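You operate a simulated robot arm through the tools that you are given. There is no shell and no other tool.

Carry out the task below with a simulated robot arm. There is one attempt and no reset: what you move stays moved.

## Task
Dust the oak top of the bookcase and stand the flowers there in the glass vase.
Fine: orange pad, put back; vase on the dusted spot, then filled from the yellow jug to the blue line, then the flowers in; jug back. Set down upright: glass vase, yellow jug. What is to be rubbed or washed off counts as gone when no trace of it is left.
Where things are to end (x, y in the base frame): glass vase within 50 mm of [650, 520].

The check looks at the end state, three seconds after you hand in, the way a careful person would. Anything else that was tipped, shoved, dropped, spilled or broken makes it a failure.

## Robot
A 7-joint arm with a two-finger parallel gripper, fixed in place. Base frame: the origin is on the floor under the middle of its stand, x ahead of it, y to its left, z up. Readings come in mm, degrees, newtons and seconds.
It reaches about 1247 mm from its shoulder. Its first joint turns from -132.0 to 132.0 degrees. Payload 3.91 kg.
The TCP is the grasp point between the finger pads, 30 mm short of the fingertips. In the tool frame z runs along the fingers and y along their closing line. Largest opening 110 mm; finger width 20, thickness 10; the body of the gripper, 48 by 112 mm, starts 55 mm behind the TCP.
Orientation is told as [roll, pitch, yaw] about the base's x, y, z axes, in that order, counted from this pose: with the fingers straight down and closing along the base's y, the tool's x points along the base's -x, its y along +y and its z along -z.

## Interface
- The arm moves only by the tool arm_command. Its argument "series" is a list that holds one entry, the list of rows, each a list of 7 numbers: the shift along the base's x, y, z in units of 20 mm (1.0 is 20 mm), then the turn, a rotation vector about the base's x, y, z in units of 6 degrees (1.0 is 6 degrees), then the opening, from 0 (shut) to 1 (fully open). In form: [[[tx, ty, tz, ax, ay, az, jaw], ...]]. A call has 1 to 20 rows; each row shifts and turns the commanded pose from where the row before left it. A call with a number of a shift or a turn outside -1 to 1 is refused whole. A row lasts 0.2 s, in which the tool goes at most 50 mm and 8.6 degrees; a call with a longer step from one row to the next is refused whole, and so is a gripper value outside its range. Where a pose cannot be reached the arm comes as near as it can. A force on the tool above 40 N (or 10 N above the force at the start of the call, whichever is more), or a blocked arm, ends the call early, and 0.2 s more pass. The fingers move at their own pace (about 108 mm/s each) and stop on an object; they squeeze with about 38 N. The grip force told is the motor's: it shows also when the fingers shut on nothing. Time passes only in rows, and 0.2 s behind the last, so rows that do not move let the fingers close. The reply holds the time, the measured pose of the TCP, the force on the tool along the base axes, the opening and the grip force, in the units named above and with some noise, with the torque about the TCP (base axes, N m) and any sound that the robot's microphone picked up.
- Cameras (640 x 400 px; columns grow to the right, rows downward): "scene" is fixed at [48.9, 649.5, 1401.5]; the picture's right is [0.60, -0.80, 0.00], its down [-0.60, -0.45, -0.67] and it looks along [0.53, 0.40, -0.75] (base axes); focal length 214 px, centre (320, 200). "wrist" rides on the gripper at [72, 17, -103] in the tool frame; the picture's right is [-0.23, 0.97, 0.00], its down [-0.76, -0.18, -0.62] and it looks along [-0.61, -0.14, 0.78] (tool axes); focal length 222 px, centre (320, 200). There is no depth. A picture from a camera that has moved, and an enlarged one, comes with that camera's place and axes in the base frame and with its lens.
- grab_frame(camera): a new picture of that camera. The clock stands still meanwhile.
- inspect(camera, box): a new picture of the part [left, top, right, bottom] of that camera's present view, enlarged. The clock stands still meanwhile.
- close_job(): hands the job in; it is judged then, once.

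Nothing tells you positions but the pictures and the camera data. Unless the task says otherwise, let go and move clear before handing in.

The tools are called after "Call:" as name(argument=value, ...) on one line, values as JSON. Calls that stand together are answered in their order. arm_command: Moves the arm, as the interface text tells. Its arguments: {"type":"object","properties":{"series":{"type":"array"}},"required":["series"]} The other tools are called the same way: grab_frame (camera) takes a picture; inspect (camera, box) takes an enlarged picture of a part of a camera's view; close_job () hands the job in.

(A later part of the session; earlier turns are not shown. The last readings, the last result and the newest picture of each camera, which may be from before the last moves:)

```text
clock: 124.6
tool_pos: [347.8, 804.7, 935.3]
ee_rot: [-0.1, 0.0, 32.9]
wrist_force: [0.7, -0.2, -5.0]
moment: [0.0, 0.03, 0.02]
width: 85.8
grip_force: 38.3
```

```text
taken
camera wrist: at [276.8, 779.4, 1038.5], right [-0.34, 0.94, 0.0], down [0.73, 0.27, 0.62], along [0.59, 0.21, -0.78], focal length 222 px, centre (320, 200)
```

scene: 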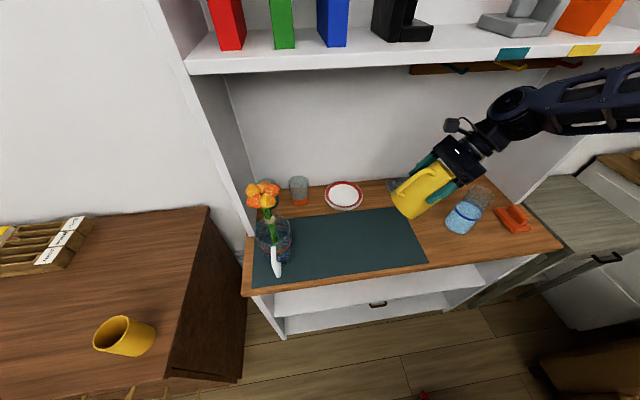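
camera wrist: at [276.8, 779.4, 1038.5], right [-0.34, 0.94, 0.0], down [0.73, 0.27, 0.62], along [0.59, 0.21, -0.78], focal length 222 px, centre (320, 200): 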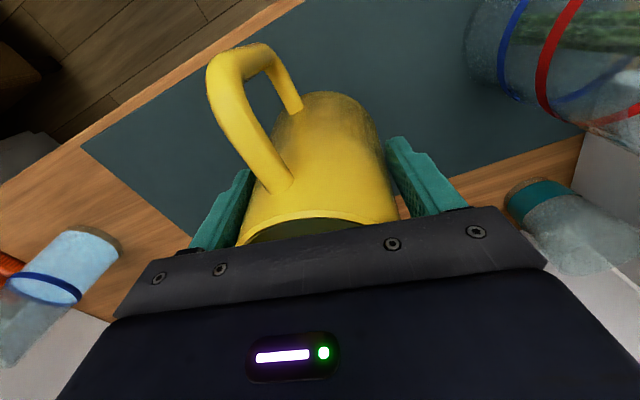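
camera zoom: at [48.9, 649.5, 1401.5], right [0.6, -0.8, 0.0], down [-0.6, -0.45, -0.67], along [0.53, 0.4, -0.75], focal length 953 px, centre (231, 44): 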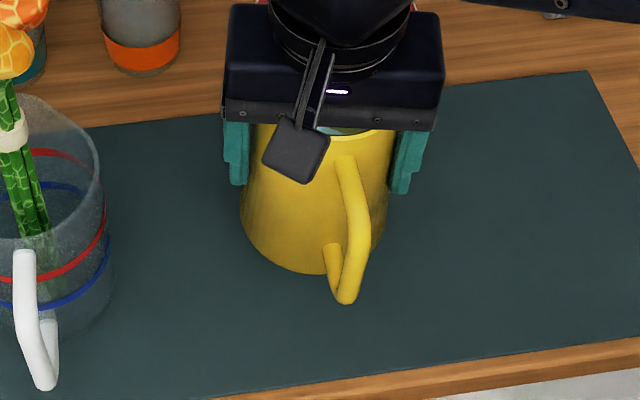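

Now the jug looks upright and aligned like the original. Lowering it to the mat in small steps.

Call:
arm_command(series=[[[0, 0, -0.2, 0, 0, 0, 0.6], [0, 0, -0.4, 0, 0, 0, 0.6], [0, 0, -0.4, 0, 0, 0, 0.6], [0, 0, -0.3, 0, 0, 0, 0.6], [0, 0, -0.2, 0, 0, 0, 0.6], [0, 0, -0.1, 0, 0, 0, 0.6], [0, 0, 0, 0, 0, 0, 0.6]]])

Call:
arm_command(series=[[[0, 0, -0.08, 0, 0, 0, 0.6], [0, 0, 0, 0, 0, 0, 0.6]]])

Call:
arm_command(series=[[[0, 0, -0.06, 0, 0, 0, 0.6], [0, 0, 0, 0, 0, 0, 0.6]]])

```text
clock: 126.2
tool_pos: [347.3, 805.3, 903.1]
ee_rot: [-0.2, -0.1, 33.0]
wrist_force: [0.0, -0.7, -4.5]
moment: [0.01, 0.05, 0.03]
width: 85.6
grip_force: 38.0
```

```text
clock: 126.8
tool_pos: [348.0, 804.7, 901.0]
ee_rot: [0.0, -0.1, 33.0]
wrist_force: [0.2, -0.3, -5.6]
moment: [0.0, 0.03, 0.04]
width: 85.7
grip_force: 37.7
```

```text
clock: 127.4
tool_pos: [347.8, 805.2, 900.3]
ee_rot: [-0.1, 0.0, 33.0]
wrist_force: [0.2, 0.4, -5.2]
moment: [-0.03, 0.06, -0.03]
width: 85.6
grip_force: 37.8
```

Call:
arm_command(series=[[[0, 0, -0.06, 0, 0, 0, 0.6], [0, 0, 0, 0, 0, 0, 0.6]]])

Call:
arm_command(series=[[[0, 0, -0.06, 0, 0, 0, 0.6], [0, 0, 0, 0, 0, 0, 0.6]]])

Call:
arm_command(series=[[[0, 0, -0.06, 0, 0, 0, 0.6], [0, 0, 0, 0, 0, 0, 0.6]]])

```text
clock: 128.0
tool_pos: [347.9, 804.7, 901.0]
ee_rot: [0.0, 0.0, 33.0]
wrist_force: [-0.6, -3.2, 2.6]
moment: [-0.51, -0.08, -0.09]
width: 85.5
grip_force: 38.0
```

```text
clock: 128.6
tool_pos: [347.1, 804.4, 899.8]
ee_rot: [0.1, 0.0, 33.1]
wrist_force: [-4.3, 2.6, 15.3]
moment: [-0.48, 0.07, -0.1]
width: 85.7
grip_force: 37.9
```

```text
clock: 129.2
tool_pos: [346.5, 805.2, 898.2]
ee_rot: [0.1, -0.3, 33.0]
wrist_force: [-5.7, 10.2, 23.5]
moment: [0.09, 0.57, -0.22]
width: 85.9
grip_force: 38.4
```

The jug is on the mat. Relieving the press slightly and checking its attitude.

Call:
arm_command(series=[[[0, 0, 0.06, 0, 0, 0, 0.6], [0, 0, 0, 0, 0, 0, 0.6]]])

Call:
inspect(camera="scene", box=[300, 190, 380, 280])

```text
clock: 129.8
tool_pos: [348.3, 805.9, 897.7]
ee_rot: [0.0, 0.0, 33.0]
wrist_force: [-6.4, 17.9, 17.0]
moment: [0.95, 0.61, -0.16]
width: 85.7
grip_force: 38.1
```

```text
4.44 times, centred on (340, 235) of scene
camera zoom: at [48.9, 649.5, 1401.5], right [0.6, -0.8, 0.0], down [-0.6, -0.45, -0.67], along [0.53, 0.4, -0.75], focal length 953 px, centre (231, 44)
```

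zoom: 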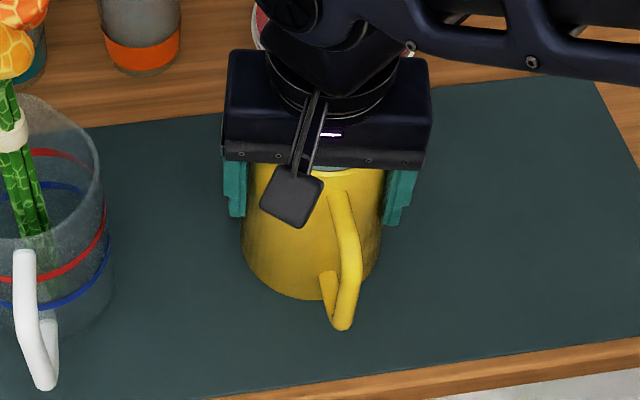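

The jug matches its original image position (handle end at the same pixel). Relieving the remaining contact force a bit more before opening.

Call:
arm_command(series=[[[0, 0, 0.06, 0, 0, 0, 0.6], [0, 0, 0, 0, 0, 0, 0.6]]])

Call:
arm_command(series=[[[0, 0, 0.05, 0, 0, 0, 0.6], [0, 0, 0, 0, 0, 0, 0.6]]])

```text
clock: 130.4
tool_pos: [346.8, 803.9, 898.9]
ee_rot: [-0.2, 0.0, 32.9]
wrist_force: [-7.2, 5.9, 5.2]
moment: [0.16, 0.72, -0.23]
width: 85.8
grip_force: 38.1
```

```text
clock: 131.0
tool_pos: [348.6, 803.8, 899.8]
ee_rot: [-0.1, 0.0, 32.9]
wrist_force: [0.0, 0.0, -3.9]
moment: [-0.02, 0.07, -0.01]
width: 85.8
grip_force: 38.1
```

Forces are nearly neutral now. Opening the gripper and rising straight up.

Call:
arm_command(series=[[[0, 0, -0.02, 0, 0, 0, 0.6], [0, 0, 0, 0, 0, 0, 0.85], [0, 0, 0, 0, 0, 0, 0.93], [0, 0, 0, 0, 0, 0, 1], [0, 0, 0, 0, 0, 0, 1], [0, 0, 0, 0, 0, 0, 1]]])

Call:
inspect(camera="scene", box=[300, 190, 380, 280])

Call:
grab_frame(camera="wrist")

```text
clock: 132.4
tool_pos: [348.3, 804.8, 899.9]
ee_rot: [0.0, -0.1, 33.0]
wrist_force: [-1.1, 0.1, -1.1]
moment: [-0.02, -0.01, 0.01]
width: 110.2
grip_force: 0.0
```

```text
4.44 times, centred on (340, 235) of scene
camera zoom: at [48.9, 649.5, 1401.5], right [0.6, -0.8, 0.0], down [-0.6, -0.45, -0.67], along [0.53, 0.4, -0.75], focal length 953 px, centre (231, 44)
```

zoom: 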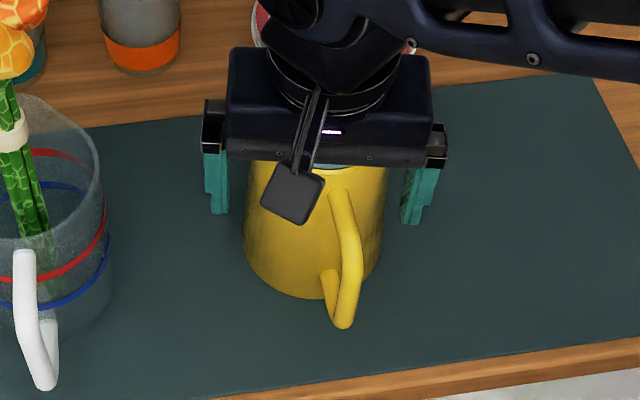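

```text
taken
camera wrist: at [277.2, 779.6, 1003.2], right [-0.34, 0.94, 0.0], down [0.73, 0.27, 0.62], along [0.59, 0.21, -0.78], focal length 222 px, centre (320, 200)
```

wrist: 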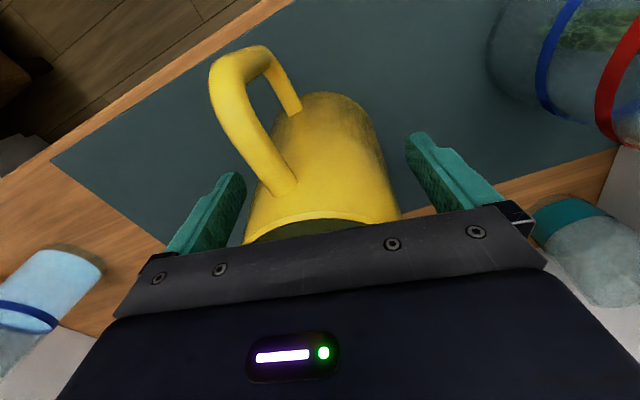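

Jug stands upright in place. Rising clear, then viewing the flowers.

Call:
arm_command(series=[[[0, 0, 0.4, 0, 0, 0, 1], [0, 0, 0.8, 0, 0, 0, 1], [0, 0, 1, 0, 0, 0, 1], [0, 0, 1, 0, 0, 0, 1], [0, 0, 1, 0, 0, 0, 1], [0, 0, 1, 0, 0, 0, 1], [0, 0, 1, 0, 0, 0, 1], [0, 0, 1, 0, 0, 0, 1], [0, 0, 1, 0, 0, 0, 1], [-0.2, -0.4, 0.8, 0, 0, 0.5, 1], [-0.2, -0.4, 0.5, 0, 0, 0.5, 1], [-0.2, -0.4, 0, 0, 0, 0.5, 1], [-0.2, -0.4, 0, 0, 0, 0.5, 1]]])

Call:
grab_frame(camera="wrist")

Call:
inspect(camera="scene", box=[230, 160, 330, 290])

Call:
inspect(camera="scene", box=[310, 170, 500, 280])

```text
clock: 135.2
tool_pos: [330.8, 772.5, 1088.9]
ee_rot: [0.0, -0.1, 44.9]
wrist_force: [0.7, 0.0, -0.3]
moment: [-0.02, 0.01, 0.01]
width: 109.8
grip_force: 0.1
```

```text
taken
camera wrist: at [267.4, 733.1, 1193.2], right [-0.53, 0.85, 0.0], down [0.66, 0.41, 0.62], along [0.53, 0.33, -0.78], focal length 222 px, centre (320, 200)
```

wrist: 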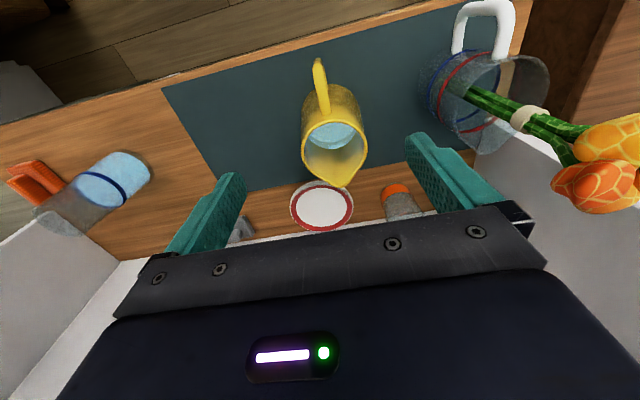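

```text
3.08 times, centred on (280, 225) of scene
camera zoom: at [48.9, 649.5, 1401.5], right [0.6, -0.8, 0.0], down [-0.6, -0.45, -0.67], along [0.53, 0.4, -0.75], focal length 660 px, centre (443, 123)
```

zoom: 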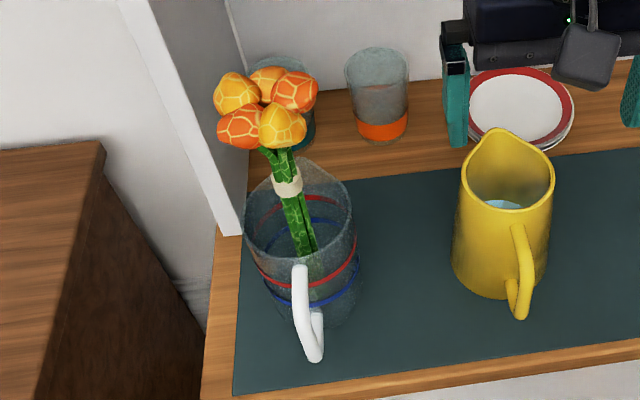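

```text
3.37 times, centred on (405, 225) of scene
camera zoom: at [48.9, 649.5, 1401.5], right [0.6, -0.8, 0.0], down [-0.6, -0.45, -0.67], along [0.53, 0.4, -0.75], focal length 722 px, centre (34, 116)
```

zoom: 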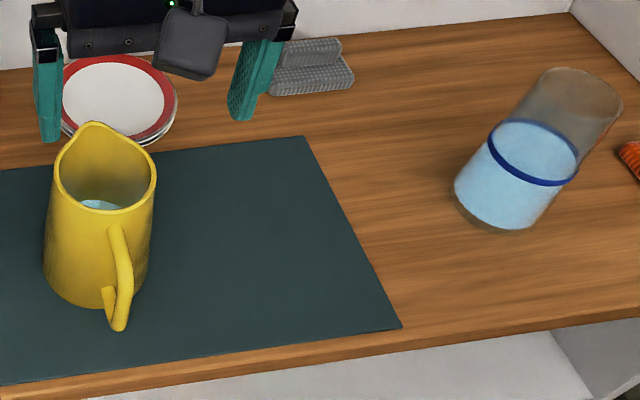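

The jug is standing fine and the vase is at the line. Now I examine the flowers and the glass jug they stand in.

Call:
inspect(camera="wrist", box=[400, 0, 640, 220])

Call:
inspect(camera="scene", box=[235, 170, 305, 285])

```text
1.82 times, centred on (520, 110) of wrist
camera zoom: at [267.4, 733.1, 1193.2], right [-0.53, 0.85, 0.0], down [0.66, 0.41, 0.62], along [0.53, 0.33, -0.78], focal length 404 px, centre (-44, 364)
```

zoom: 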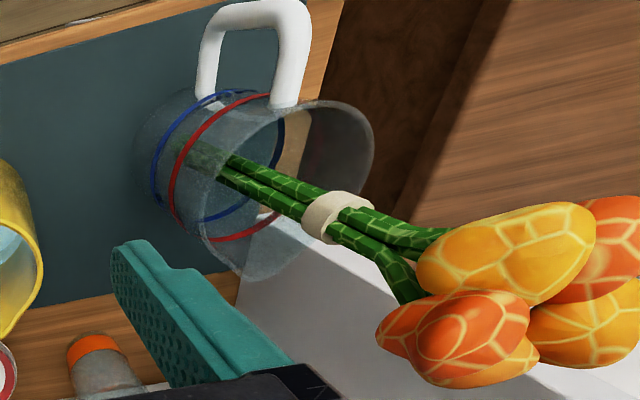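

```text
3.48 times, centred on (270, 228) of scene
camera zoom: at [48.9, 649.5, 1401.5], right [0.6, -0.8, 0.0], down [-0.6, -0.45, -0.67], along [0.53, 0.4, -0.75], focal length 746 px, centre (494, 104)
```

zoom: 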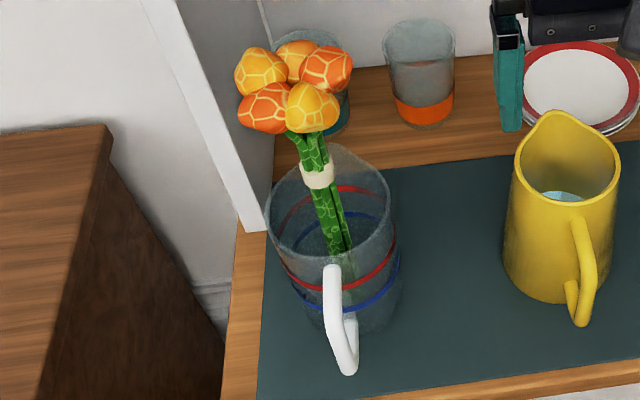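

Band of the bunch is at about (224, 935, 982), nearly vertical stems; glass-jug rim z≈946, blooms above z≈1035. I'll approach horizontally from the right (fingers pointing left, camera on top). First reorient at a safe height.

Call:
arm_command(series=[[[0.05, 0.13, 0.1, 0, 0, -1, 1], [0.05, 0.13, 0.1, 0, 0, -1, 1], [0.05, 0.13, 0.1, 0, 0, -1, 1], [0.05, 0.13, 0.1, 0, 0, -1, 1], [0.05, 0.13, 0.1, 0, 0, -1, 1], [0.05, 0.13, 0, 0, 0, -1, 1], [0.05, 0.13, 0, 0, 0, -1, 1], [0.05, 0.13, 0, 0, 0, -1, 1], [0.05, 0.13, 0, 0, 0, -1, 1], [0.05, 0.13, 0, 0, 0, -1, 1], [0.05, 0.13, 0, 0, 0, -1, 1], [0.05, 0.13, 0, 0, 0, -1, 1], [0.05, 0.13, 0, 0, 0, -1, 1], [0.05, 0.13, 0, 0, 0, -1, 1], [0.05, 0.13, 0, 0, 0, -1, 1]]])

Call:
arm_command(series=[[[0, 0, 0, 0.7071, 0.7071, 0, 1], [0, 0, 0, 0.7071, 0.7071, 0, 1], [0, 0, 0, 0.7071, 0.7071, 0, 1], [0, 0, 0, 0.7071, 0.7071, 0, 1], [0, 0, 0, 0.7071, 0.7071, 0, 1], [0, 0, 0, 0.7071, 0.7071, 0, 1], [0, 0, 0, 0.7071, 0.7071, 0, 1], [0, 0, 0, 0.7071, 0.7071, 0, 1], [0, 0, 0, 0.7071, 0.7071, 0, 1], [0, 0, 0, 0.7071, 0.7071, 0, 1], [0, 0, 0, 0.7071, 0.7071, 0, 1], [0, 0, 0, 0.7071, 0.7071, 0, 1]]])

Call:
grab_frame(camera="wrist")

Call:
grab_frame(camera="scene")

```text
clock: 138.4
tool_pos: [346.3, 812.2, 1098.9]
ee_rot: [-0.1, 0.0, -45.1]
wrist_force: [-0.9, 0.3, 0.4]
moment: [0.0, 0.0, 0.01]
width: 110.2
grip_force: 0.1
```

```text
clock: 141.0
tool_pos: [347.0, 812.1, 1099.6]
ee_rot: [-0.1, 72.0, -45.0]
wrist_force: [-0.3, -0.6, 0.8]
moment: [-0.01, 0.01, -0.03]
width: 110.1
grip_force: 0.0
```

```text
taken
camera wrist: at [411.0, 770.1, 1201.7], right [0.74, 0.64, -0.22], down [0.46, -0.71, -0.53], along [-0.49, 0.29, -0.82], focal length 222 px, centre (320, 200)
```

wrist: 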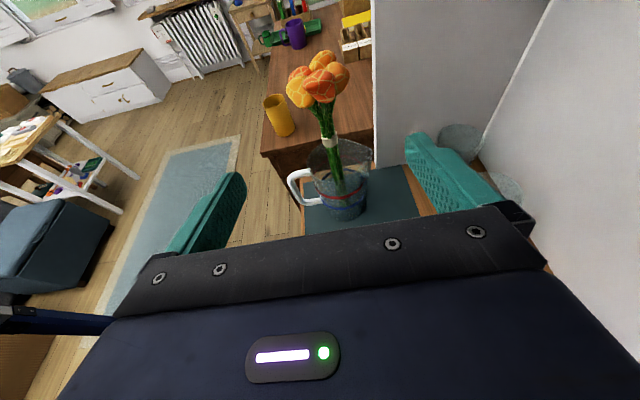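

```text
taken
```

scene: 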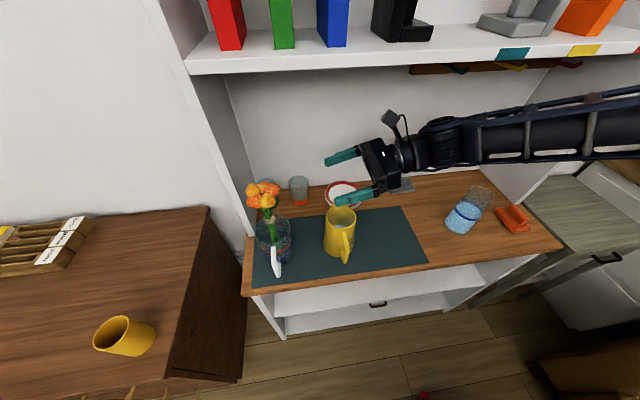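

The pose works and the wrist camera now sees the flowers from the side. Zooming in.

Call:
inspect(camera="wrist", box=[270, 40, 390, 230])

```text
2.11 times, centred on (330, 135) of wrist
camera zoom: at [411.0, 770.1, 1201.7], right [0.74, 0.64, -0.22], down [0.46, -0.71, -0.53], along [-0.49, 0.29, -0.82], focal length 468 px, centre (299, 337)
```

zoom: 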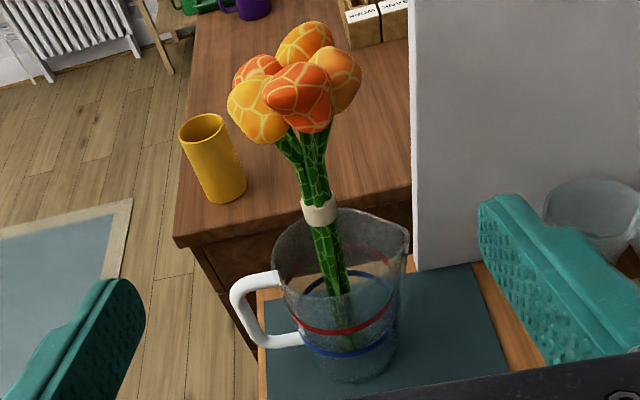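

Stems stand vertically at about (224.5, 935); blooms start at z≈1045. Moving to a pre-grasp point to the right of the band.

Call:
arm_command(series=[[[-0.384, 0.37, -0.788, 0, 0, 0, 1], [-0.384, 0.37, -0.788, 0, 0, 0, 1], [-0.384, 0.37, -0.788, 0, 0, 0, 1], [-0.384, 0.37, -0.788, 0, 0, 0, 1], [-0.384, 0.37, -0.788, 0, 0, 0, 1], [-0.384, 0.37, -0.788, 0, 0, 0, 1]]])

Call:
grab_frame(camera="wrist")

Call:
inspect(camera="scene", box=[230, 150, 420, 290])

```text
clock: 142.4
tool_pos: [300.8, 855.7, 1007.4]
ee_rot: [0.0, 72.0, -45.0]
wrist_force: [-0.1, -0.6, 0.3]
moment: [-0.01, -0.02, 0.0]
width: 110.0
grip_force: 0.1
```

```text
taken
camera wrist: at [365.9, 814.4, 1107.6], right [0.74, 0.64, -0.22], down [0.46, -0.71, -0.53], along [-0.49, 0.29, -0.82], focal length 222 px, centre (320, 200)
```

wrist: 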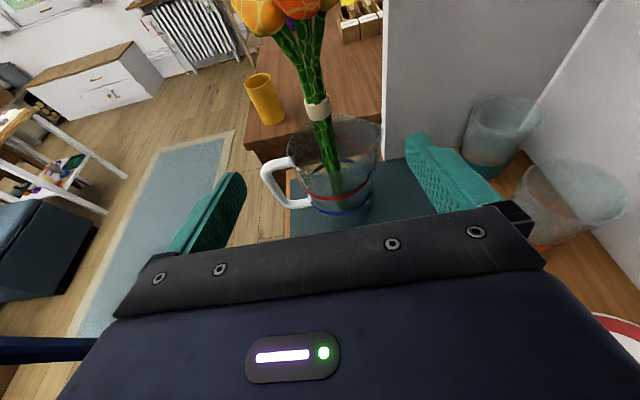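

```text
2.86 times, centred on (325, 220) of scene
camera zoom: at [48.9, 649.5, 1401.5], right [0.6, -0.8, 0.0], down [-0.6, -0.45, -0.67], along [0.53, 0.4, -0.75], focal length 613 px, centre (306, 143)
```

zoom: 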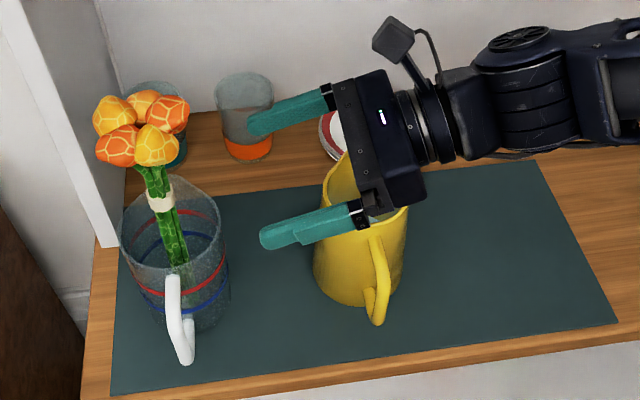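

Band confirmed at (u −503, v 818.5, z ≈983). Advancing most of the way, then checking.

Call:
arm_command(series=[[[-0.48, 0.487, -0.15, 0, 0, 0, 1], [-0.48, 0.487, -0.15, 0, 0, 0, 1], [-0.48, 0.487, -0.15, 0, 0, 0, 1], [-0.48, 0.487, -0.15, 0, 0, 0, 1], [-0.48, 0.487, -0.15, 0, 0, 0, 1]]])

Call:
grab_frame(camera="wrist")

Call:
inspect(camera="scene", box=[230, 150, 350, 260])

```text
clock: 143.6
tool_pos: [253.6, 905.6, 990.7]
ee_rot: [-0.2, 71.9, -45.2]
wrist_force: [0.1, -0.5, 0.6]
moment: [0.0, 0.0, 0.02]
width: 109.9
grip_force: 0.0
```

```text
taken
camera wrist: at [317.6, 864.0, 1091.5], right [0.74, 0.64, -0.22], down [0.46, -0.71, -0.53], along [-0.49, 0.29, -0.82], focal length 222 px, centre (320, 200)
```

wrist: 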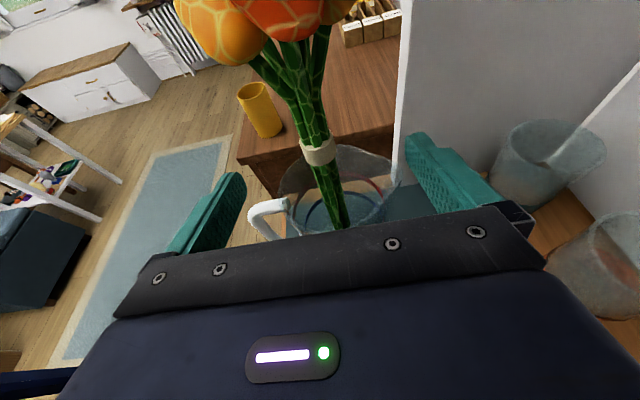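

```text
3.64 times, centred on (290, 205) of scene
camera zoom: at [48.9, 649.5, 1401.5], right [0.6, -0.8, 0.0], down [-0.6, -0.45, -0.67], along [0.53, 0.4, -0.75], focal length 780 px, centre (429, 182)
```

zoom: 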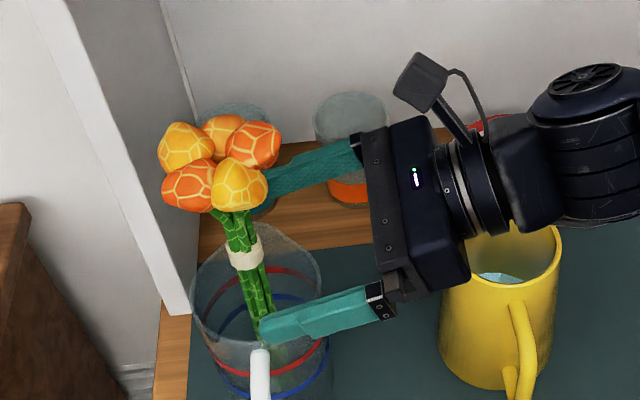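

Clear on all sides. Final advance onto the band.

Call:
arm_command(series=[[[-0.38, 0.36, -0.1, 0, 0, 0, 1], [-0.38, 0.36, -0.1, 0, 0, 0, 1], [-0.38, 0.36, -0.1, 0, 0, 0, 1], [-0.38, 0.36, -0.1, 0, 0, 0, 1], [0, 0, 0, 0, 0, 0, 1]]])

Call:
grab_frame(camera="wrist")

Call:
inspect(camera="scene", box=[230, 150, 350, 260])

```text
clock: 144.8
tool_pos: [220.7, 932.7, 981.7]
ee_rot: [-0.2, 72.0, -45.2]
wrist_force: [0.3, 0.3, 0.0]
moment: [-0.04, -0.01, 0.01]
width: 110.0
grip_force: 0.1
```

```text
taken
camera wrist: at [285.6, 891.8, 1083.3], right [0.74, 0.64, -0.22], down [0.46, -0.71, -0.53], along [-0.49, 0.29, -0.82], focal length 222 px, centre (320, 200)
```

wrist: 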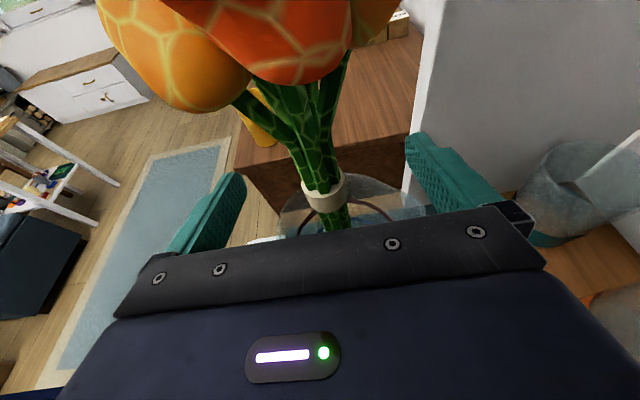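

```text
3.64 times, centred on (290, 205) of scene
camera zoom: at [48.9, 649.5, 1401.5], right [0.6, -0.8, 0.0], down [-0.6, -0.45, -0.67], along [0.53, 0.4, -0.75], focal length 780 px, centre (429, 182)
```

zoom: 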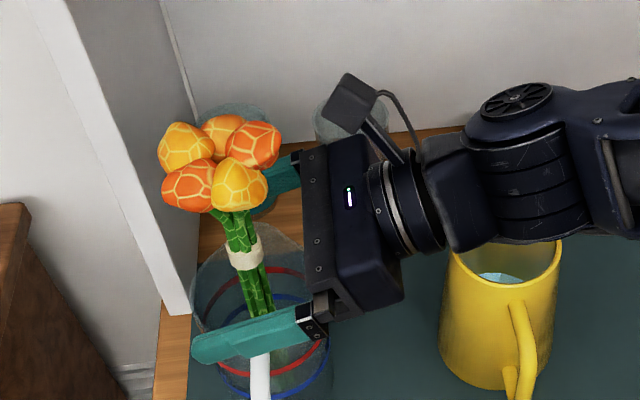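

Band is right at the TCP. Small 3 mm correction, then closing.

Call:
arm_command(series=[[[0.1, 0.1, 0, 0, 0, 0, 0.8], [0, 0, 0, 0, 0, 0, 0.6], [0, 0, 0, 0, 0, 0, 0.4], [0, 0, 0, 0, 0, 0, 0.2], [0, 0, 0, 0, 0, 0, 0.1], [0, 0, 0, 0, 0, 0, 0.1]]])

Call:
grab_frame(camera="wrist")

Call:
inspect(camera="scene", box=[230, 150, 350, 260])

```text
clock: 146.2
tool_pos: [223.5, 935.3, 981.8]
ee_rot: [-0.2, 71.9, -45.3]
wrist_force: [-0.7, -0.9, -0.7]
moment: [-0.39, 0.29, 0.04]
width: 19.7
grip_force: 38.3
```

```text
taken
camera wrist: at [288.0, 893.9, 1083.0], right [0.74, 0.64, -0.22], down [0.46, -0.71, -0.53], along [-0.49, 0.29, -0.82], focal length 222 px, centre (320, 200)
```

wrist: 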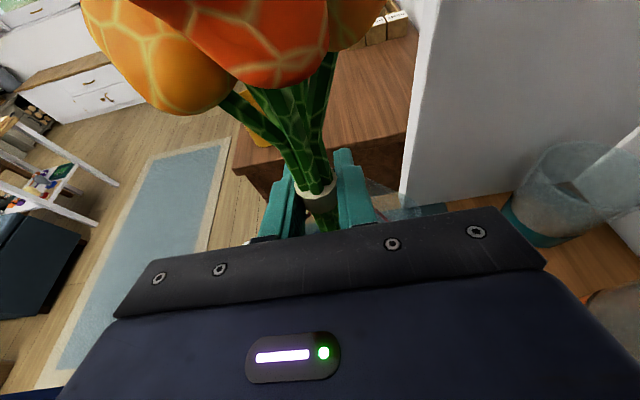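

```text
3.64 times, centred on (290, 205) of scene
camera zoom: at [48.9, 649.5, 1401.5], right [0.6, -0.8, 0.0], down [-0.6, -0.45, -0.67], along [0.53, 0.4, -0.75], focal length 780 px, centre (429, 182)
```

zoom: 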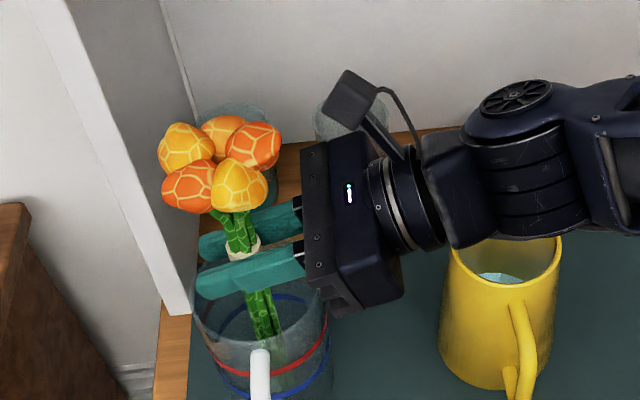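

Bunch gripped at 19.7 mm. Lifting slowly and checking that the glass jug stays put.

Call:
arm_command(series=[[[0, 0, 0.2, 0, 0, 0, 0.1], [0, 0, 0.4, 0, 0, 0, 0.1], [0, 0, 0.5, 0, 0, 0, 0.1], [0, 0, 0.5, 0, 0, 0, 0.1], [0, 0, 0.4, 0, 0, 0, 0.1], [0, 0, 0, 0, 0, 0, 0.1]]])

Call:
inspect(camera="scene", box=[230, 150, 350, 290])

Call:
grab_frame(camera="wrist")

```text
clock: 147.6
tool_pos: [224.3, 934.9, 1022.2]
ee_rot: [-0.3, 72.0, -45.2]
wrist_force: [0.1, -0.7, -0.8]
moment: [-0.35, 0.33, 0.04]
width: 19.6
grip_force: 38.6
```

```text
2.86 times, centred on (290, 220) of scene
camera zoom: at [48.9, 649.5, 1401.5], right [0.6, -0.8, 0.0], down [-0.6, -0.45, -0.67], along [0.53, 0.4, -0.75], focal length 613 px, centre (406, 143)
```

zoom: 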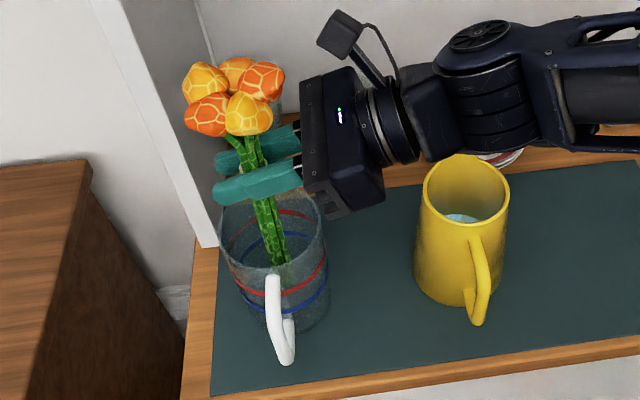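

```text
taken
camera wrist: at [289.3, 894.1, 1123.3], right [0.74, 0.64, -0.22], down [0.46, -0.71, -0.53], along [-0.49, 0.29, -0.82], focal length 222 px, centre (320, 200)
```

wrist: 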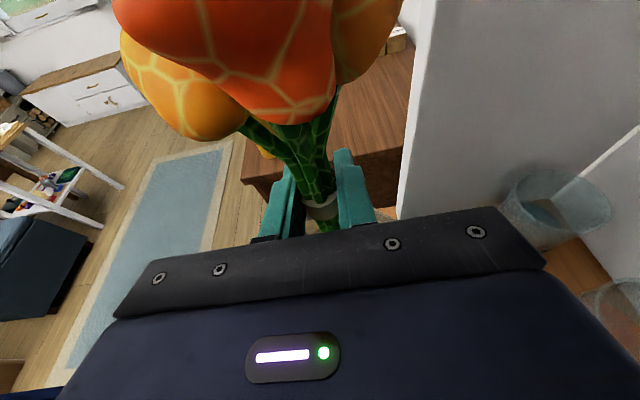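

The jug stayed put, but the bunch shifted a bit relative to the hand. Lifting another 40 mm and comparing.

Call:
arm_command(series=[[[0, 0, 0.3, 0, 0, 0, 0.05], [0, 0, 0.5, 0, 0, 0, 0.05], [0, 0, 0.5, 0, 0, 0, 0.05], [0, 0, 0.5, 0, 0, 0, 0.05], [0, 0, 0.2, 0, 0, 0, 0.05], [0, 0, 0, 0, 0, 0, 0.05]]])

Call:
inspect(camera="scene", box=[230, 120, 350, 260])

Call:
grab_frame(camera="wrist")

```text
clock: 149.0
tool_pos: [224.1, 934.5, 1061.8]
ee_rot: [-0.2, 71.9, -45.1]
wrist_force: [0.2, 2.0, -1.4]
moment: [0.34, -0.35, -0.02]
width: 19.6
grip_force: 38.0
```

```text
2.86 times, centred on (290, 190) of scene
camera zoom: at [48.9, 649.5, 1401.5], right [0.6, -0.8, 0.0], down [-0.6, -0.45, -0.67], along [0.53, 0.4, -0.75], focal length 613 px, centre (406, 229)
```

zoom: 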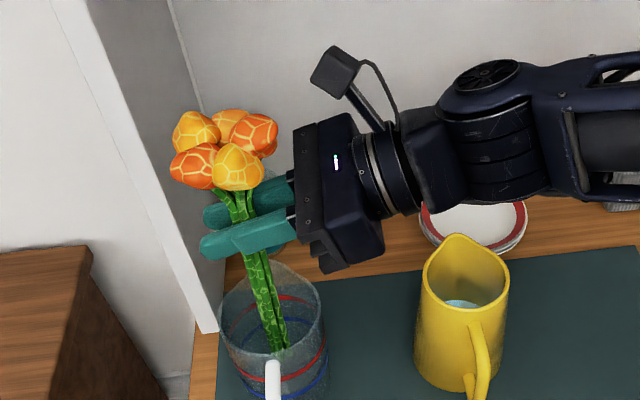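

```text
taken
camera wrist: at [289.2, 893.4, 1162.8], right [0.74, 0.64, -0.22], down [0.46, -0.71, -0.53], along [-0.49, 0.29, -0.82], focal length 222 px, centre (320, 200)
```

wrist: 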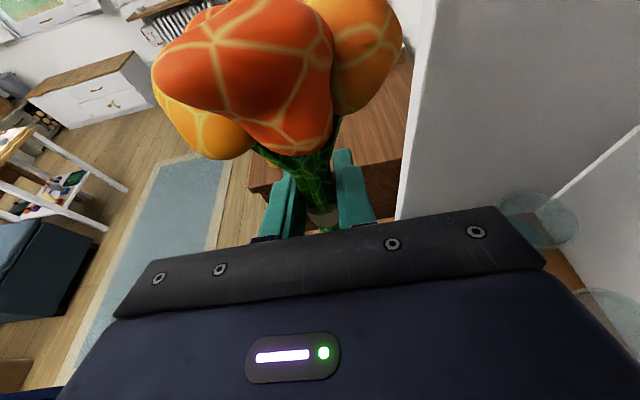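

The bunch slid about 17 mm down so the fingers now sit in the waist just above the band, but it hangs vertical. Continuing to lift another 80 mm, then re-checking for slip.

Call:
arm_command(series=[[[0, 0, 0.3, 0, 0, 0, 0.05], [0, 0, 0.5, 0, 0, 0, 0.05], [0, 0, 0.6, 0, 0, 0, 0.05], [0, 0, 0.6, 0, 0, 0, 0.05], [0, 0, 0.6, 0, 0, 0, 0.05], [0, 0, 0.6, 0, 0, 0, 0.05], [0, 0, 0.5, 0, 0, 0, 0.05], [0, 0, 0.3, 0, 0, 0, 0.05], [0, 0, 0, 0, 0, 0, 0.05]]])

Call:
inspect(camera="scene", box=[220, 80, 360, 290])

Call:
grab_frame(camera="wrist")

```text
clock: 151.0
tool_pos: [223.4, 936.2, 1143.4]
ee_rot: [-0.2, 72.0, -45.2]
wrist_force: [-0.2, 0.1, -1.3]
moment: [0.01, 0.02, 0.0]
width: 19.2
grip_force: 38.1
```

```text
1.90 times, centred on (290, 185) of scene
camera zoom: at [48.9, 649.5, 1401.5], right [0.6, -0.8, 0.0], down [-0.6, -0.45, -0.67], along [0.53, 0.4, -0.75], focal length 408 px, centre (377, 229)
```

zoom: 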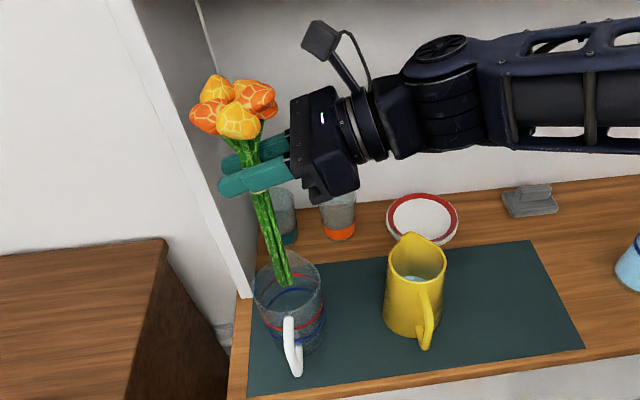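

```text
taken
camera wrist: at [288.4, 893.9, 1243.6], right [0.74, 0.64, -0.22], down [0.46, -0.71, -0.53], along [-0.49, 0.29, -0.82], focal length 222 px, centre (320, 200)
```

wrist: 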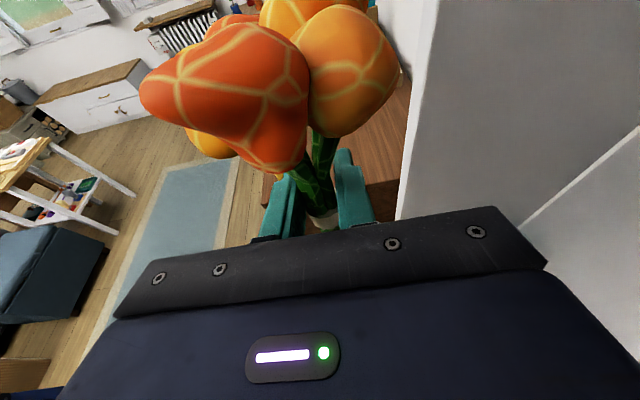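

Stems are nearly out. Holding for a second to see whether the bunch is still creeping in the grip.

Call:
arm_command(series=[[[0, 0, 0, 0, 0, 0, 0], [0, 0, 0, 0, 0, 0, 0], [0, 0, 0, 0, 0, 0, 0], [0, 0, 0, 0, 0, 0, 0], [0, 0, 0, 0, 0, 0, 0]]])

Call:
grab_frame(camera="wrist")

Call:
inspect(camera="wrist", box=[240, 130, 400, 240])

```text
clock: 152.2
tool_pos: [223.1, 935.0, 1141.9]
ee_rot: [-0.1, 72.1, -45.2]
wrist_force: [0.9, 0.0, -1.0]
moment: [0.01, 0.0, 0.0]
width: 19.4
grip_force: 37.7
```

```text
taken
camera wrist: at [288.4, 893.9, 1243.6], right [0.74, 0.64, -0.22], down [0.46, -0.71, -0.53], along [-0.49, 0.29, -0.82], focal length 222 px, centre (320, 200)
```

wrist: 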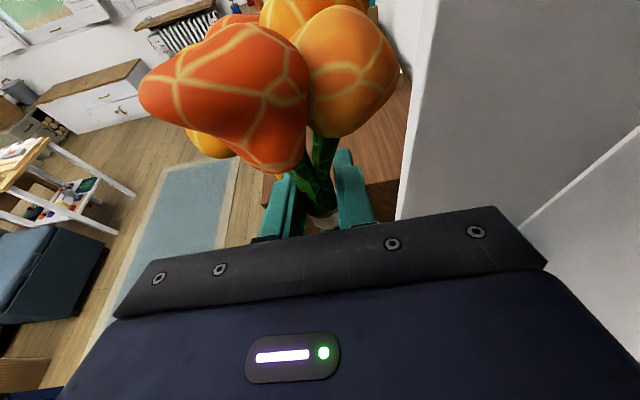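

```text
3.64 times, centred on (320, 185) of wrist
camera zoom: at [288.4, 893.9, 1243.6], right [0.74, 0.64, -0.22], down [0.46, -0.71, -0.53], along [-0.49, 0.29, -0.82], focal length 808 px, centre (320, 254)
```

zoom: 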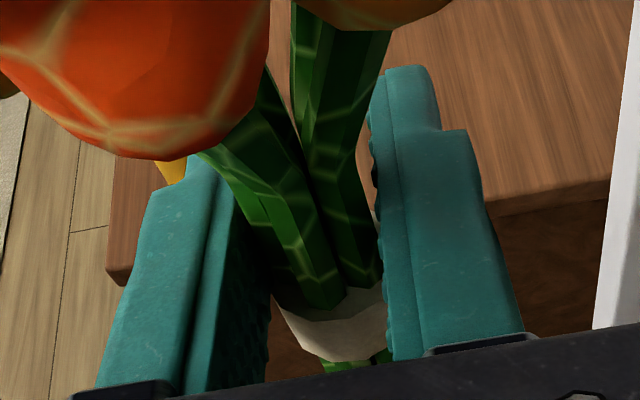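

Stable when held still. Lifting another 50 mm gently.

Call:
arm_command(series=[[[0, 0, 0.15, 0, 0, 0, 0], [0, 0, 0.25, 0, 0, 0, 0], [0, 0, 0.3, 0, 0, 0, 0], [0, 0, 0.3, 0, 0, 0, 0], [0, 0, 0.3, 0, 0, 0, 0], [0, 0, 0.3, 0, 0, 0, 0], [0, 0, 0.3, 0, 0, 0, 0], [0, 0, 0.3, 0, 0, 0, 0], [0, 0, 0.2, 0, 0, 0, 0], [0, 0, 0.1, 0, 0, 0, 0], [0, 0, 0, 0, 0, 0, 0]]])

Call:
inspect(camera="scene", box=[220, 60, 360, 290])

Call:
grab_frame(camera="wrist")

```text
clock: 154.6
tool_pos: [223.9, 934.9, 1193.0]
ee_rot: [-0.2, 71.8, -45.1]
wrist_force: [-0.7, 0.2, -1.1]
moment: [0.03, 0.05, 0.01]
width: 19.4
grip_force: 38.4
```

```text
1.74 times, centred on (290, 175) of scene
camera zoom: at [48.9, 649.5, 1401.5], right [0.6, -0.8, 0.0], down [-0.6, -0.45, -0.67], along [0.53, 0.4, -0.75], focal length 373 px, centre (372, 244)
```

zoom: 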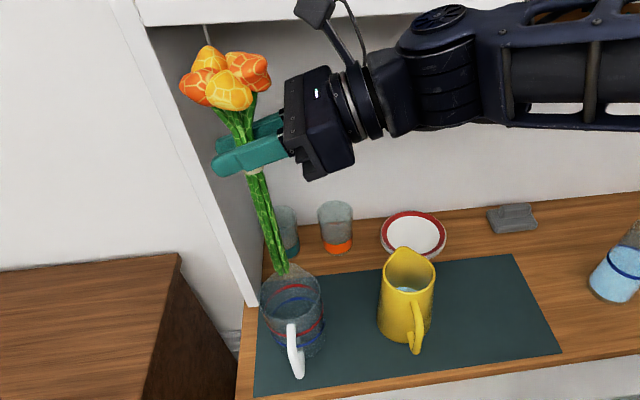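

```text
taken
camera wrist: at [288.8, 894.3, 1294.1], right [0.74, 0.64, -0.22], down [0.46, -0.71, -0.53], along [-0.49, 0.29, -0.82], focal length 222 px, centre (320, 200)
```

wrist: 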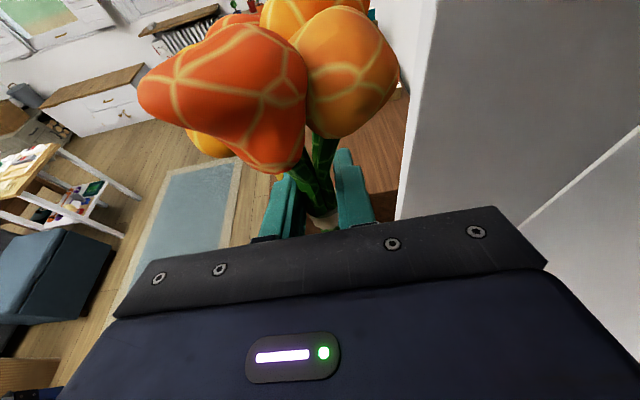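

Now stable, stem ends at z≈986, clear of the glass jug's rim. I'll carry the bunch toward the vase, turning the hand by −45° so it approaches from the front-right.

Call:
arm_command(series=[[[0, 0, 0.3, 0, 0, 0, 0], [0, -0.3, 0.4, 0, 0, 0, 0], [0.1, -0.5, 0.3, 0, 0, 0, 0], [0.3, -0.5, 0, 0, 0, -0.2, 0], [0.5, -0.5, 0, 0, 0, -0.2, 0], [0.6, -0.5, 0, 0, 0, -0.2, 0], [0.6, -0.5, 0, 0, 0, -0.2, 0], [0.6, -0.5, 0, 0, 0, -0.2, 0], [0.6, -0.5, 0, 0, 0, -0.2, 0], [0.6, -0.5, 0, 0, 0, -0.2, 0], [0.6, -0.5, 0, 0, 0, -0.2, 0], [0.6, -0.5, 0, 0, 0, -0.2, 0], [0.6, -0.5, 0, 0, 0, -0.2, 0], [0.6, -0.5, 0, 0, 0, -0.2, 0], [0.6, -0.5, 0, 0, 0, -0.2, 0], [0.6, -0.5, 0, 0, 0, -0.2, 0], [0.6, -0.5, 0, 0, 0, -0.2, 0], [0.6, -0.5, 0, 0, 0, -0.2, 0], [0.4, -0.3, 0, 0, 0, -0.1, 0], [0.2, -0.15, 0, 0, 0, 0, 0]]])

Call:
grab_frame(camera="scene")

Call:
grab_frame(camera="wrist")

```text
clock: 158.8
tool_pos: [410.2, 760.5, 1210.1]
ee_rot: [-0.2, 71.9, -63.8]
wrist_force: [0.0, -0.4, -1.8]
moment: [-0.04, -0.02, 0.01]
width: 19.0
grip_force: 38.2
```

```text
taken
```

scene: 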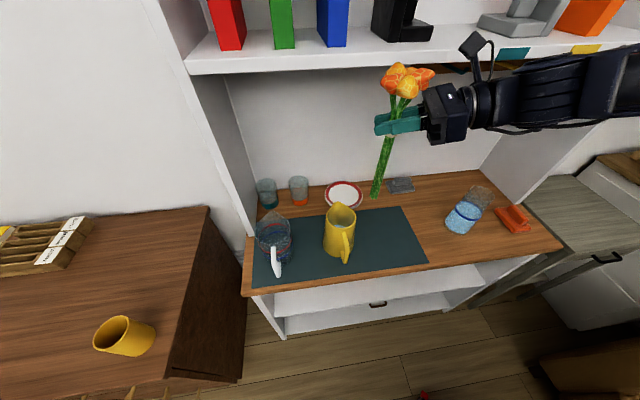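

```text
taken
camera wrist: at [457.7, 700.0, 1312.1], right [0.9, 0.37, -0.22], down [0.21, -0.82, -0.53], along [-0.37, 0.43, -0.82], focal length 222 px, centre (320, 200)
```

wrist: 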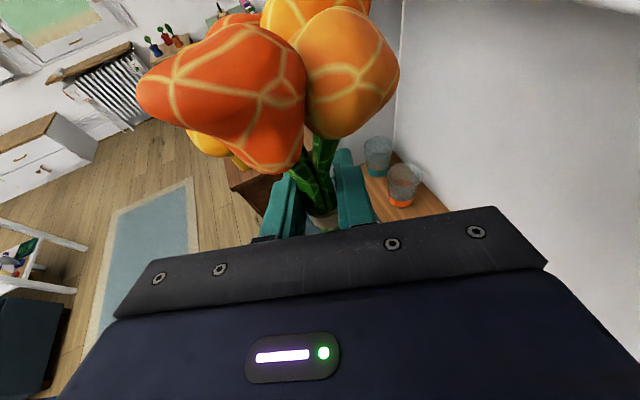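

Bunch is steady in the grip. Continuing to above the vase.

Call:
arm_command(series=[[[0.22, -0.2, 0, 0, 0, -0.08, 0], [0.44, -0.41, 0, 0, 0, -0.16, 0], [0.66, -0.61, 0, 0, 0, -0.24, 0], [0.73, -0.68, 0, 0, 0, -0.263, 0], [0.73, -0.68, 0, 0, 0, -0.263, 0], [0.73, -0.68, 0, 0, 0, -0.263, 0], [0.73, -0.68, 0, 0, 0, -0.263, 0], [0.73, -0.68, 0, 0, 0, -0.263, 0], [0.73, -0.68, 0, 0, 0, -0.263, 0], [0.73, -0.68, 0, 0, 0, -0.263, 0], [0.73, -0.68, 0, 0, 0, -0.263, 0], [0.73, -0.68, 0, 0, 0, -0.263, 0], [0.73, -0.68, 0, 0, 0, -0.263, 0], [0.73, -0.68, 0, 0, 0, -0.263, 0], [0.73, -0.68, 0, 0, 0, -0.263, 0], [0.73, -0.68, 0, 0, 0, -0.263, 0], [0.66, -0.61, 0, 0, 0, -0.24, 0], [0.44, -0.41, 0, 0, 0, -0.16, 0], [0.22, -0.2, 0, 0, 0, -0.08, 0], [0, 0, 0, 0, 0, 0, 0]]])

Call:
grab_frame(camera="scene")

Call:
inspect(camera="scene", box=[410, 60, 550, 250])

Call:
grab_frame(camera="wrist")

```text
clock: 163.0
tool_pos: [653.2, 534.7, 1211.2]
ee_rot: [-0.2, 71.8, -90.1]
wrist_force: [0.0, -0.9, -1.2]
moment: [-0.01, -0.02, -0.02]
width: 19.0
grip_force: 38.0
```

```text
taken
```

scene: 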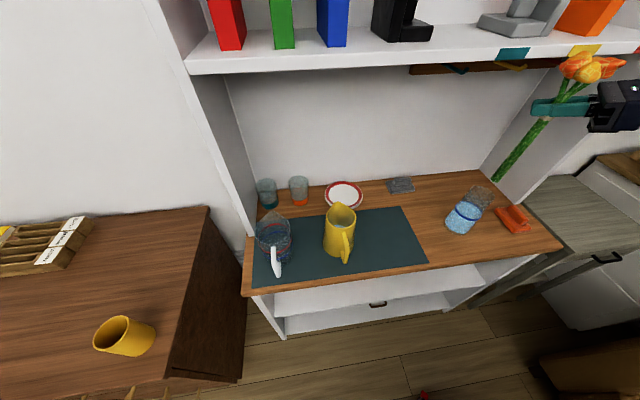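

```text
2.11 times, centred on (480, 155) of scene
camera zoom: at [48.9, 649.5, 1401.5], right [0.6, -0.8, 0.0], down [-0.6, -0.45, -0.67], along [0.53, 0.4, -0.75], focal length 452 px, centre (-17, 295)
```

zoom: 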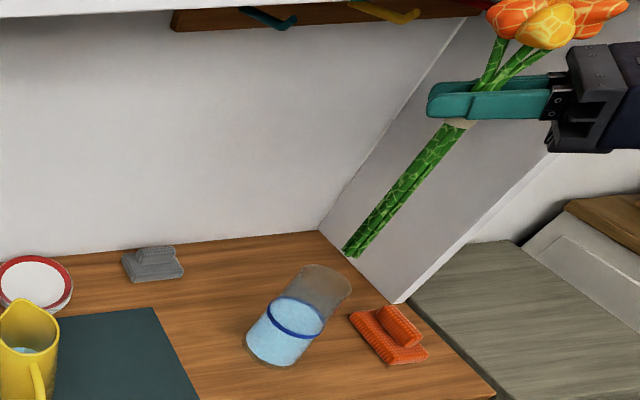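

```text
taken
camera wrist: at [669.9, 458.4, 1312.4], right [0.97, -0.07, -0.22], down [-0.18, -0.83, -0.53], along [-0.14, 0.55, -0.82], focal length 222 px, centre (320, 200)
```

wrist: 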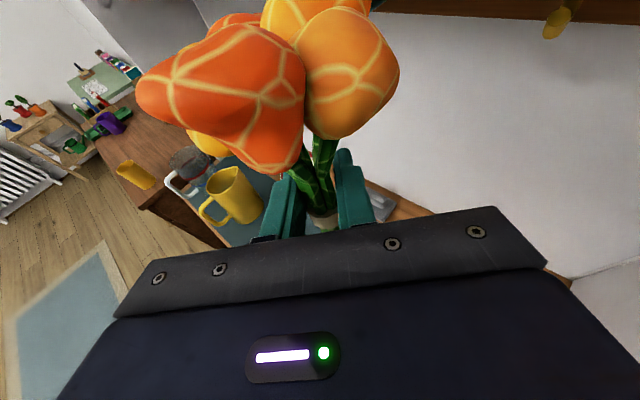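

The bunch is above the vase and steady. I need an accurate stem-end position, so zooming on it.

Call:
inspect(camera="scene", box=[480, 110, 560, 200])

Call:
inspect(camera="scene", box=[470, 160, 520, 215])

```text
4.44 times, centred on (520, 155) of scene
camera zoom: at [48.9, 649.5, 1401.5], right [0.6, -0.8, 0.0], down [-0.6, -0.45, -0.67], along [0.53, 0.4, -0.75], focal length 953 px, centre (-569, 400)
```

zoom: 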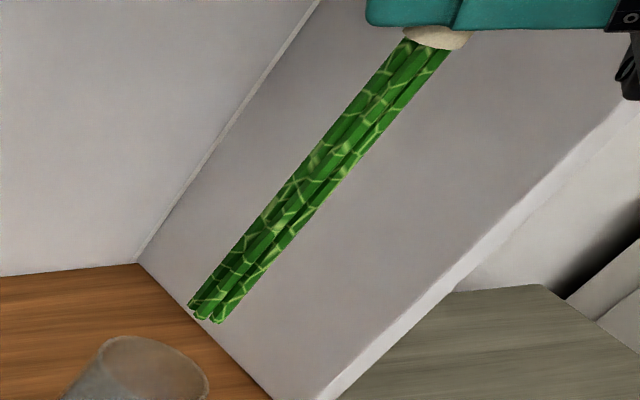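

```text
7.27 times, centred on (495, 188) of scene
camera zoom: at [48.9, 649.5, 1401.5], right [0.6, -0.8, 0.0], down [-0.6, -0.45, -0.67], along [0.53, 0.4, -0.75], focal length 1560 px, centre (-953, 291)
```

zoom: 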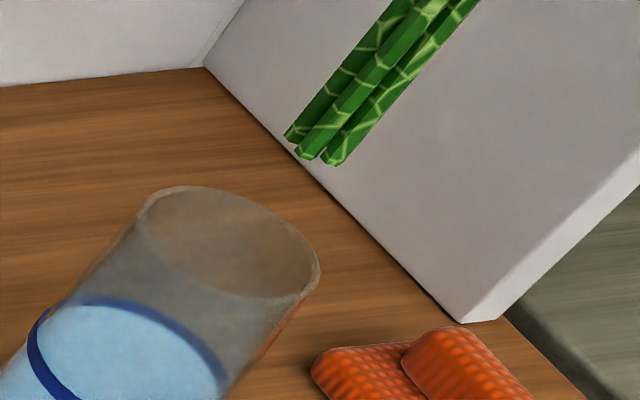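

Stem ends are roughly 7 mm right / 4 mm toward the hand from the TCP. Nudging to centre them over the vase and lowering 40 mm to check against the rim.

Call:
arm_command(series=[[[0.1, 0, -0.15, 0, 0, 0, 0], [0.1, 0, -0.3, 0, 0, 0, 0], [0, 0, -0.4, 0, 0, 0, 0], [0, 0, -0.4, 0, 0, 0, 0], [0, 0, -0.4, 0, 0, 0, 0], [0, 0, -0.25, 0, 0, 0, 0], [0, 0, -0.1, 0, 0, 0, 0], [0, 0, 0, 0, 0, 0, 0]]])

Call:
inspect(camera="scene", box=[450, 160, 510, 225])

Call:
grab_frame(camera="wrist")

```text
clock: 164.8
tool_pos: [656.7, 534.4, 1172.0]
ee_rot: [-0.2, 72.0, -90.1]
wrist_force: [-0.1, 1.1, -2.0]
moment: [0.01, 0.04, 0.02]
width: 19.4
grip_force: 38.3
```

```text
6.15 times, centred on (480, 192) of scene
camera zoom: at [48.9, 649.5, 1401.5], right [0.6, -0.8, 0.0], down [-0.6, -0.45, -0.67], along [0.53, 0.4, -0.75], focal length 1320 px, centre (-665, 246)
```

zoom: 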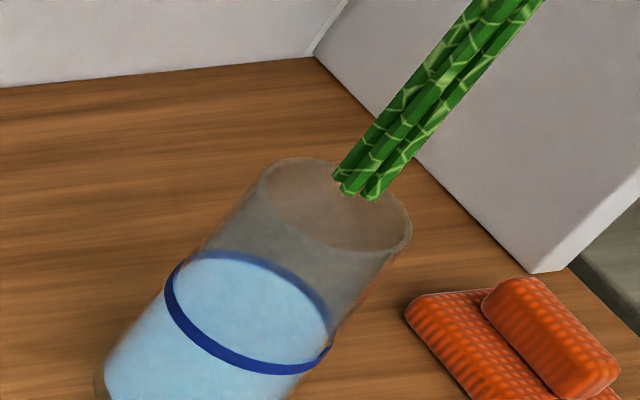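

```text
taken
camera wrist: at [673.1, 458.4, 1273.0], right [0.97, -0.07, -0.22], down [-0.18, -0.83, -0.53], along [-0.14, 0.55, -0.82], focal length 222 px, centre (320, 200)
```

wrist: 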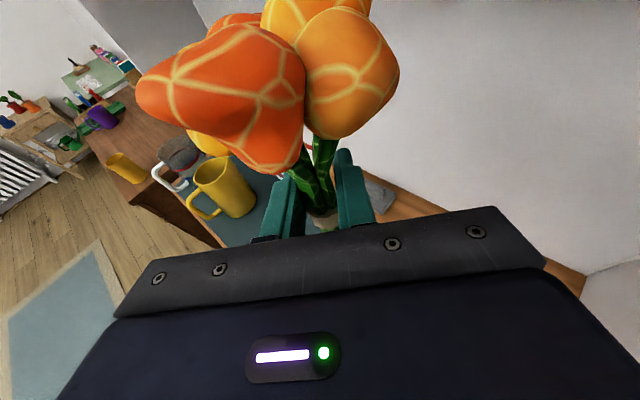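

Projected to the rim plane, the stem ends fall at the rim's centre. Lowering 30 mm to enter the mouth, then checking.

Call:
arm_command(series=[[[0, 0, -0.15, 0, 0, 0, 0], [0, 0, -0.3, 0, 0, 0, 0], [0, 0, -0.4, 0, 0, 0, 0], [0, 0, -0.4, 0, 0, 0, 0], [0, 0, -0.2, 0, 0, 0, 0], [0, 0, -0.05, 0, 0, 0, 0], [0, 0, 0, 0, 0, 0, 0]]])

Call:
inspect(camera="scene", box=[450, 160, 510, 225])

```text
clock: 166.4
tool_pos: [656.9, 535.8, 1141.6]
ee_rot: [-0.2, 71.9, -90.1]
wrist_force: [-0.1, -0.2, -2.2]
moment: [0.02, -0.02, -0.01]
width: 19.0
grip_force: 37.7
```

```text
6.15 times, centred on (480, 192) of scene
camera zoom: at [48.9, 649.5, 1401.5], right [0.6, -0.8, 0.0], down [-0.6, -0.45, -0.67], along [0.53, 0.4, -0.75], focal length 1320 px, centre (-665, 246)
```

zoom: 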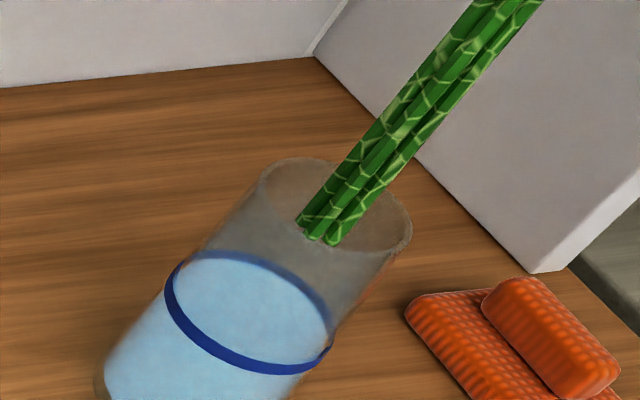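

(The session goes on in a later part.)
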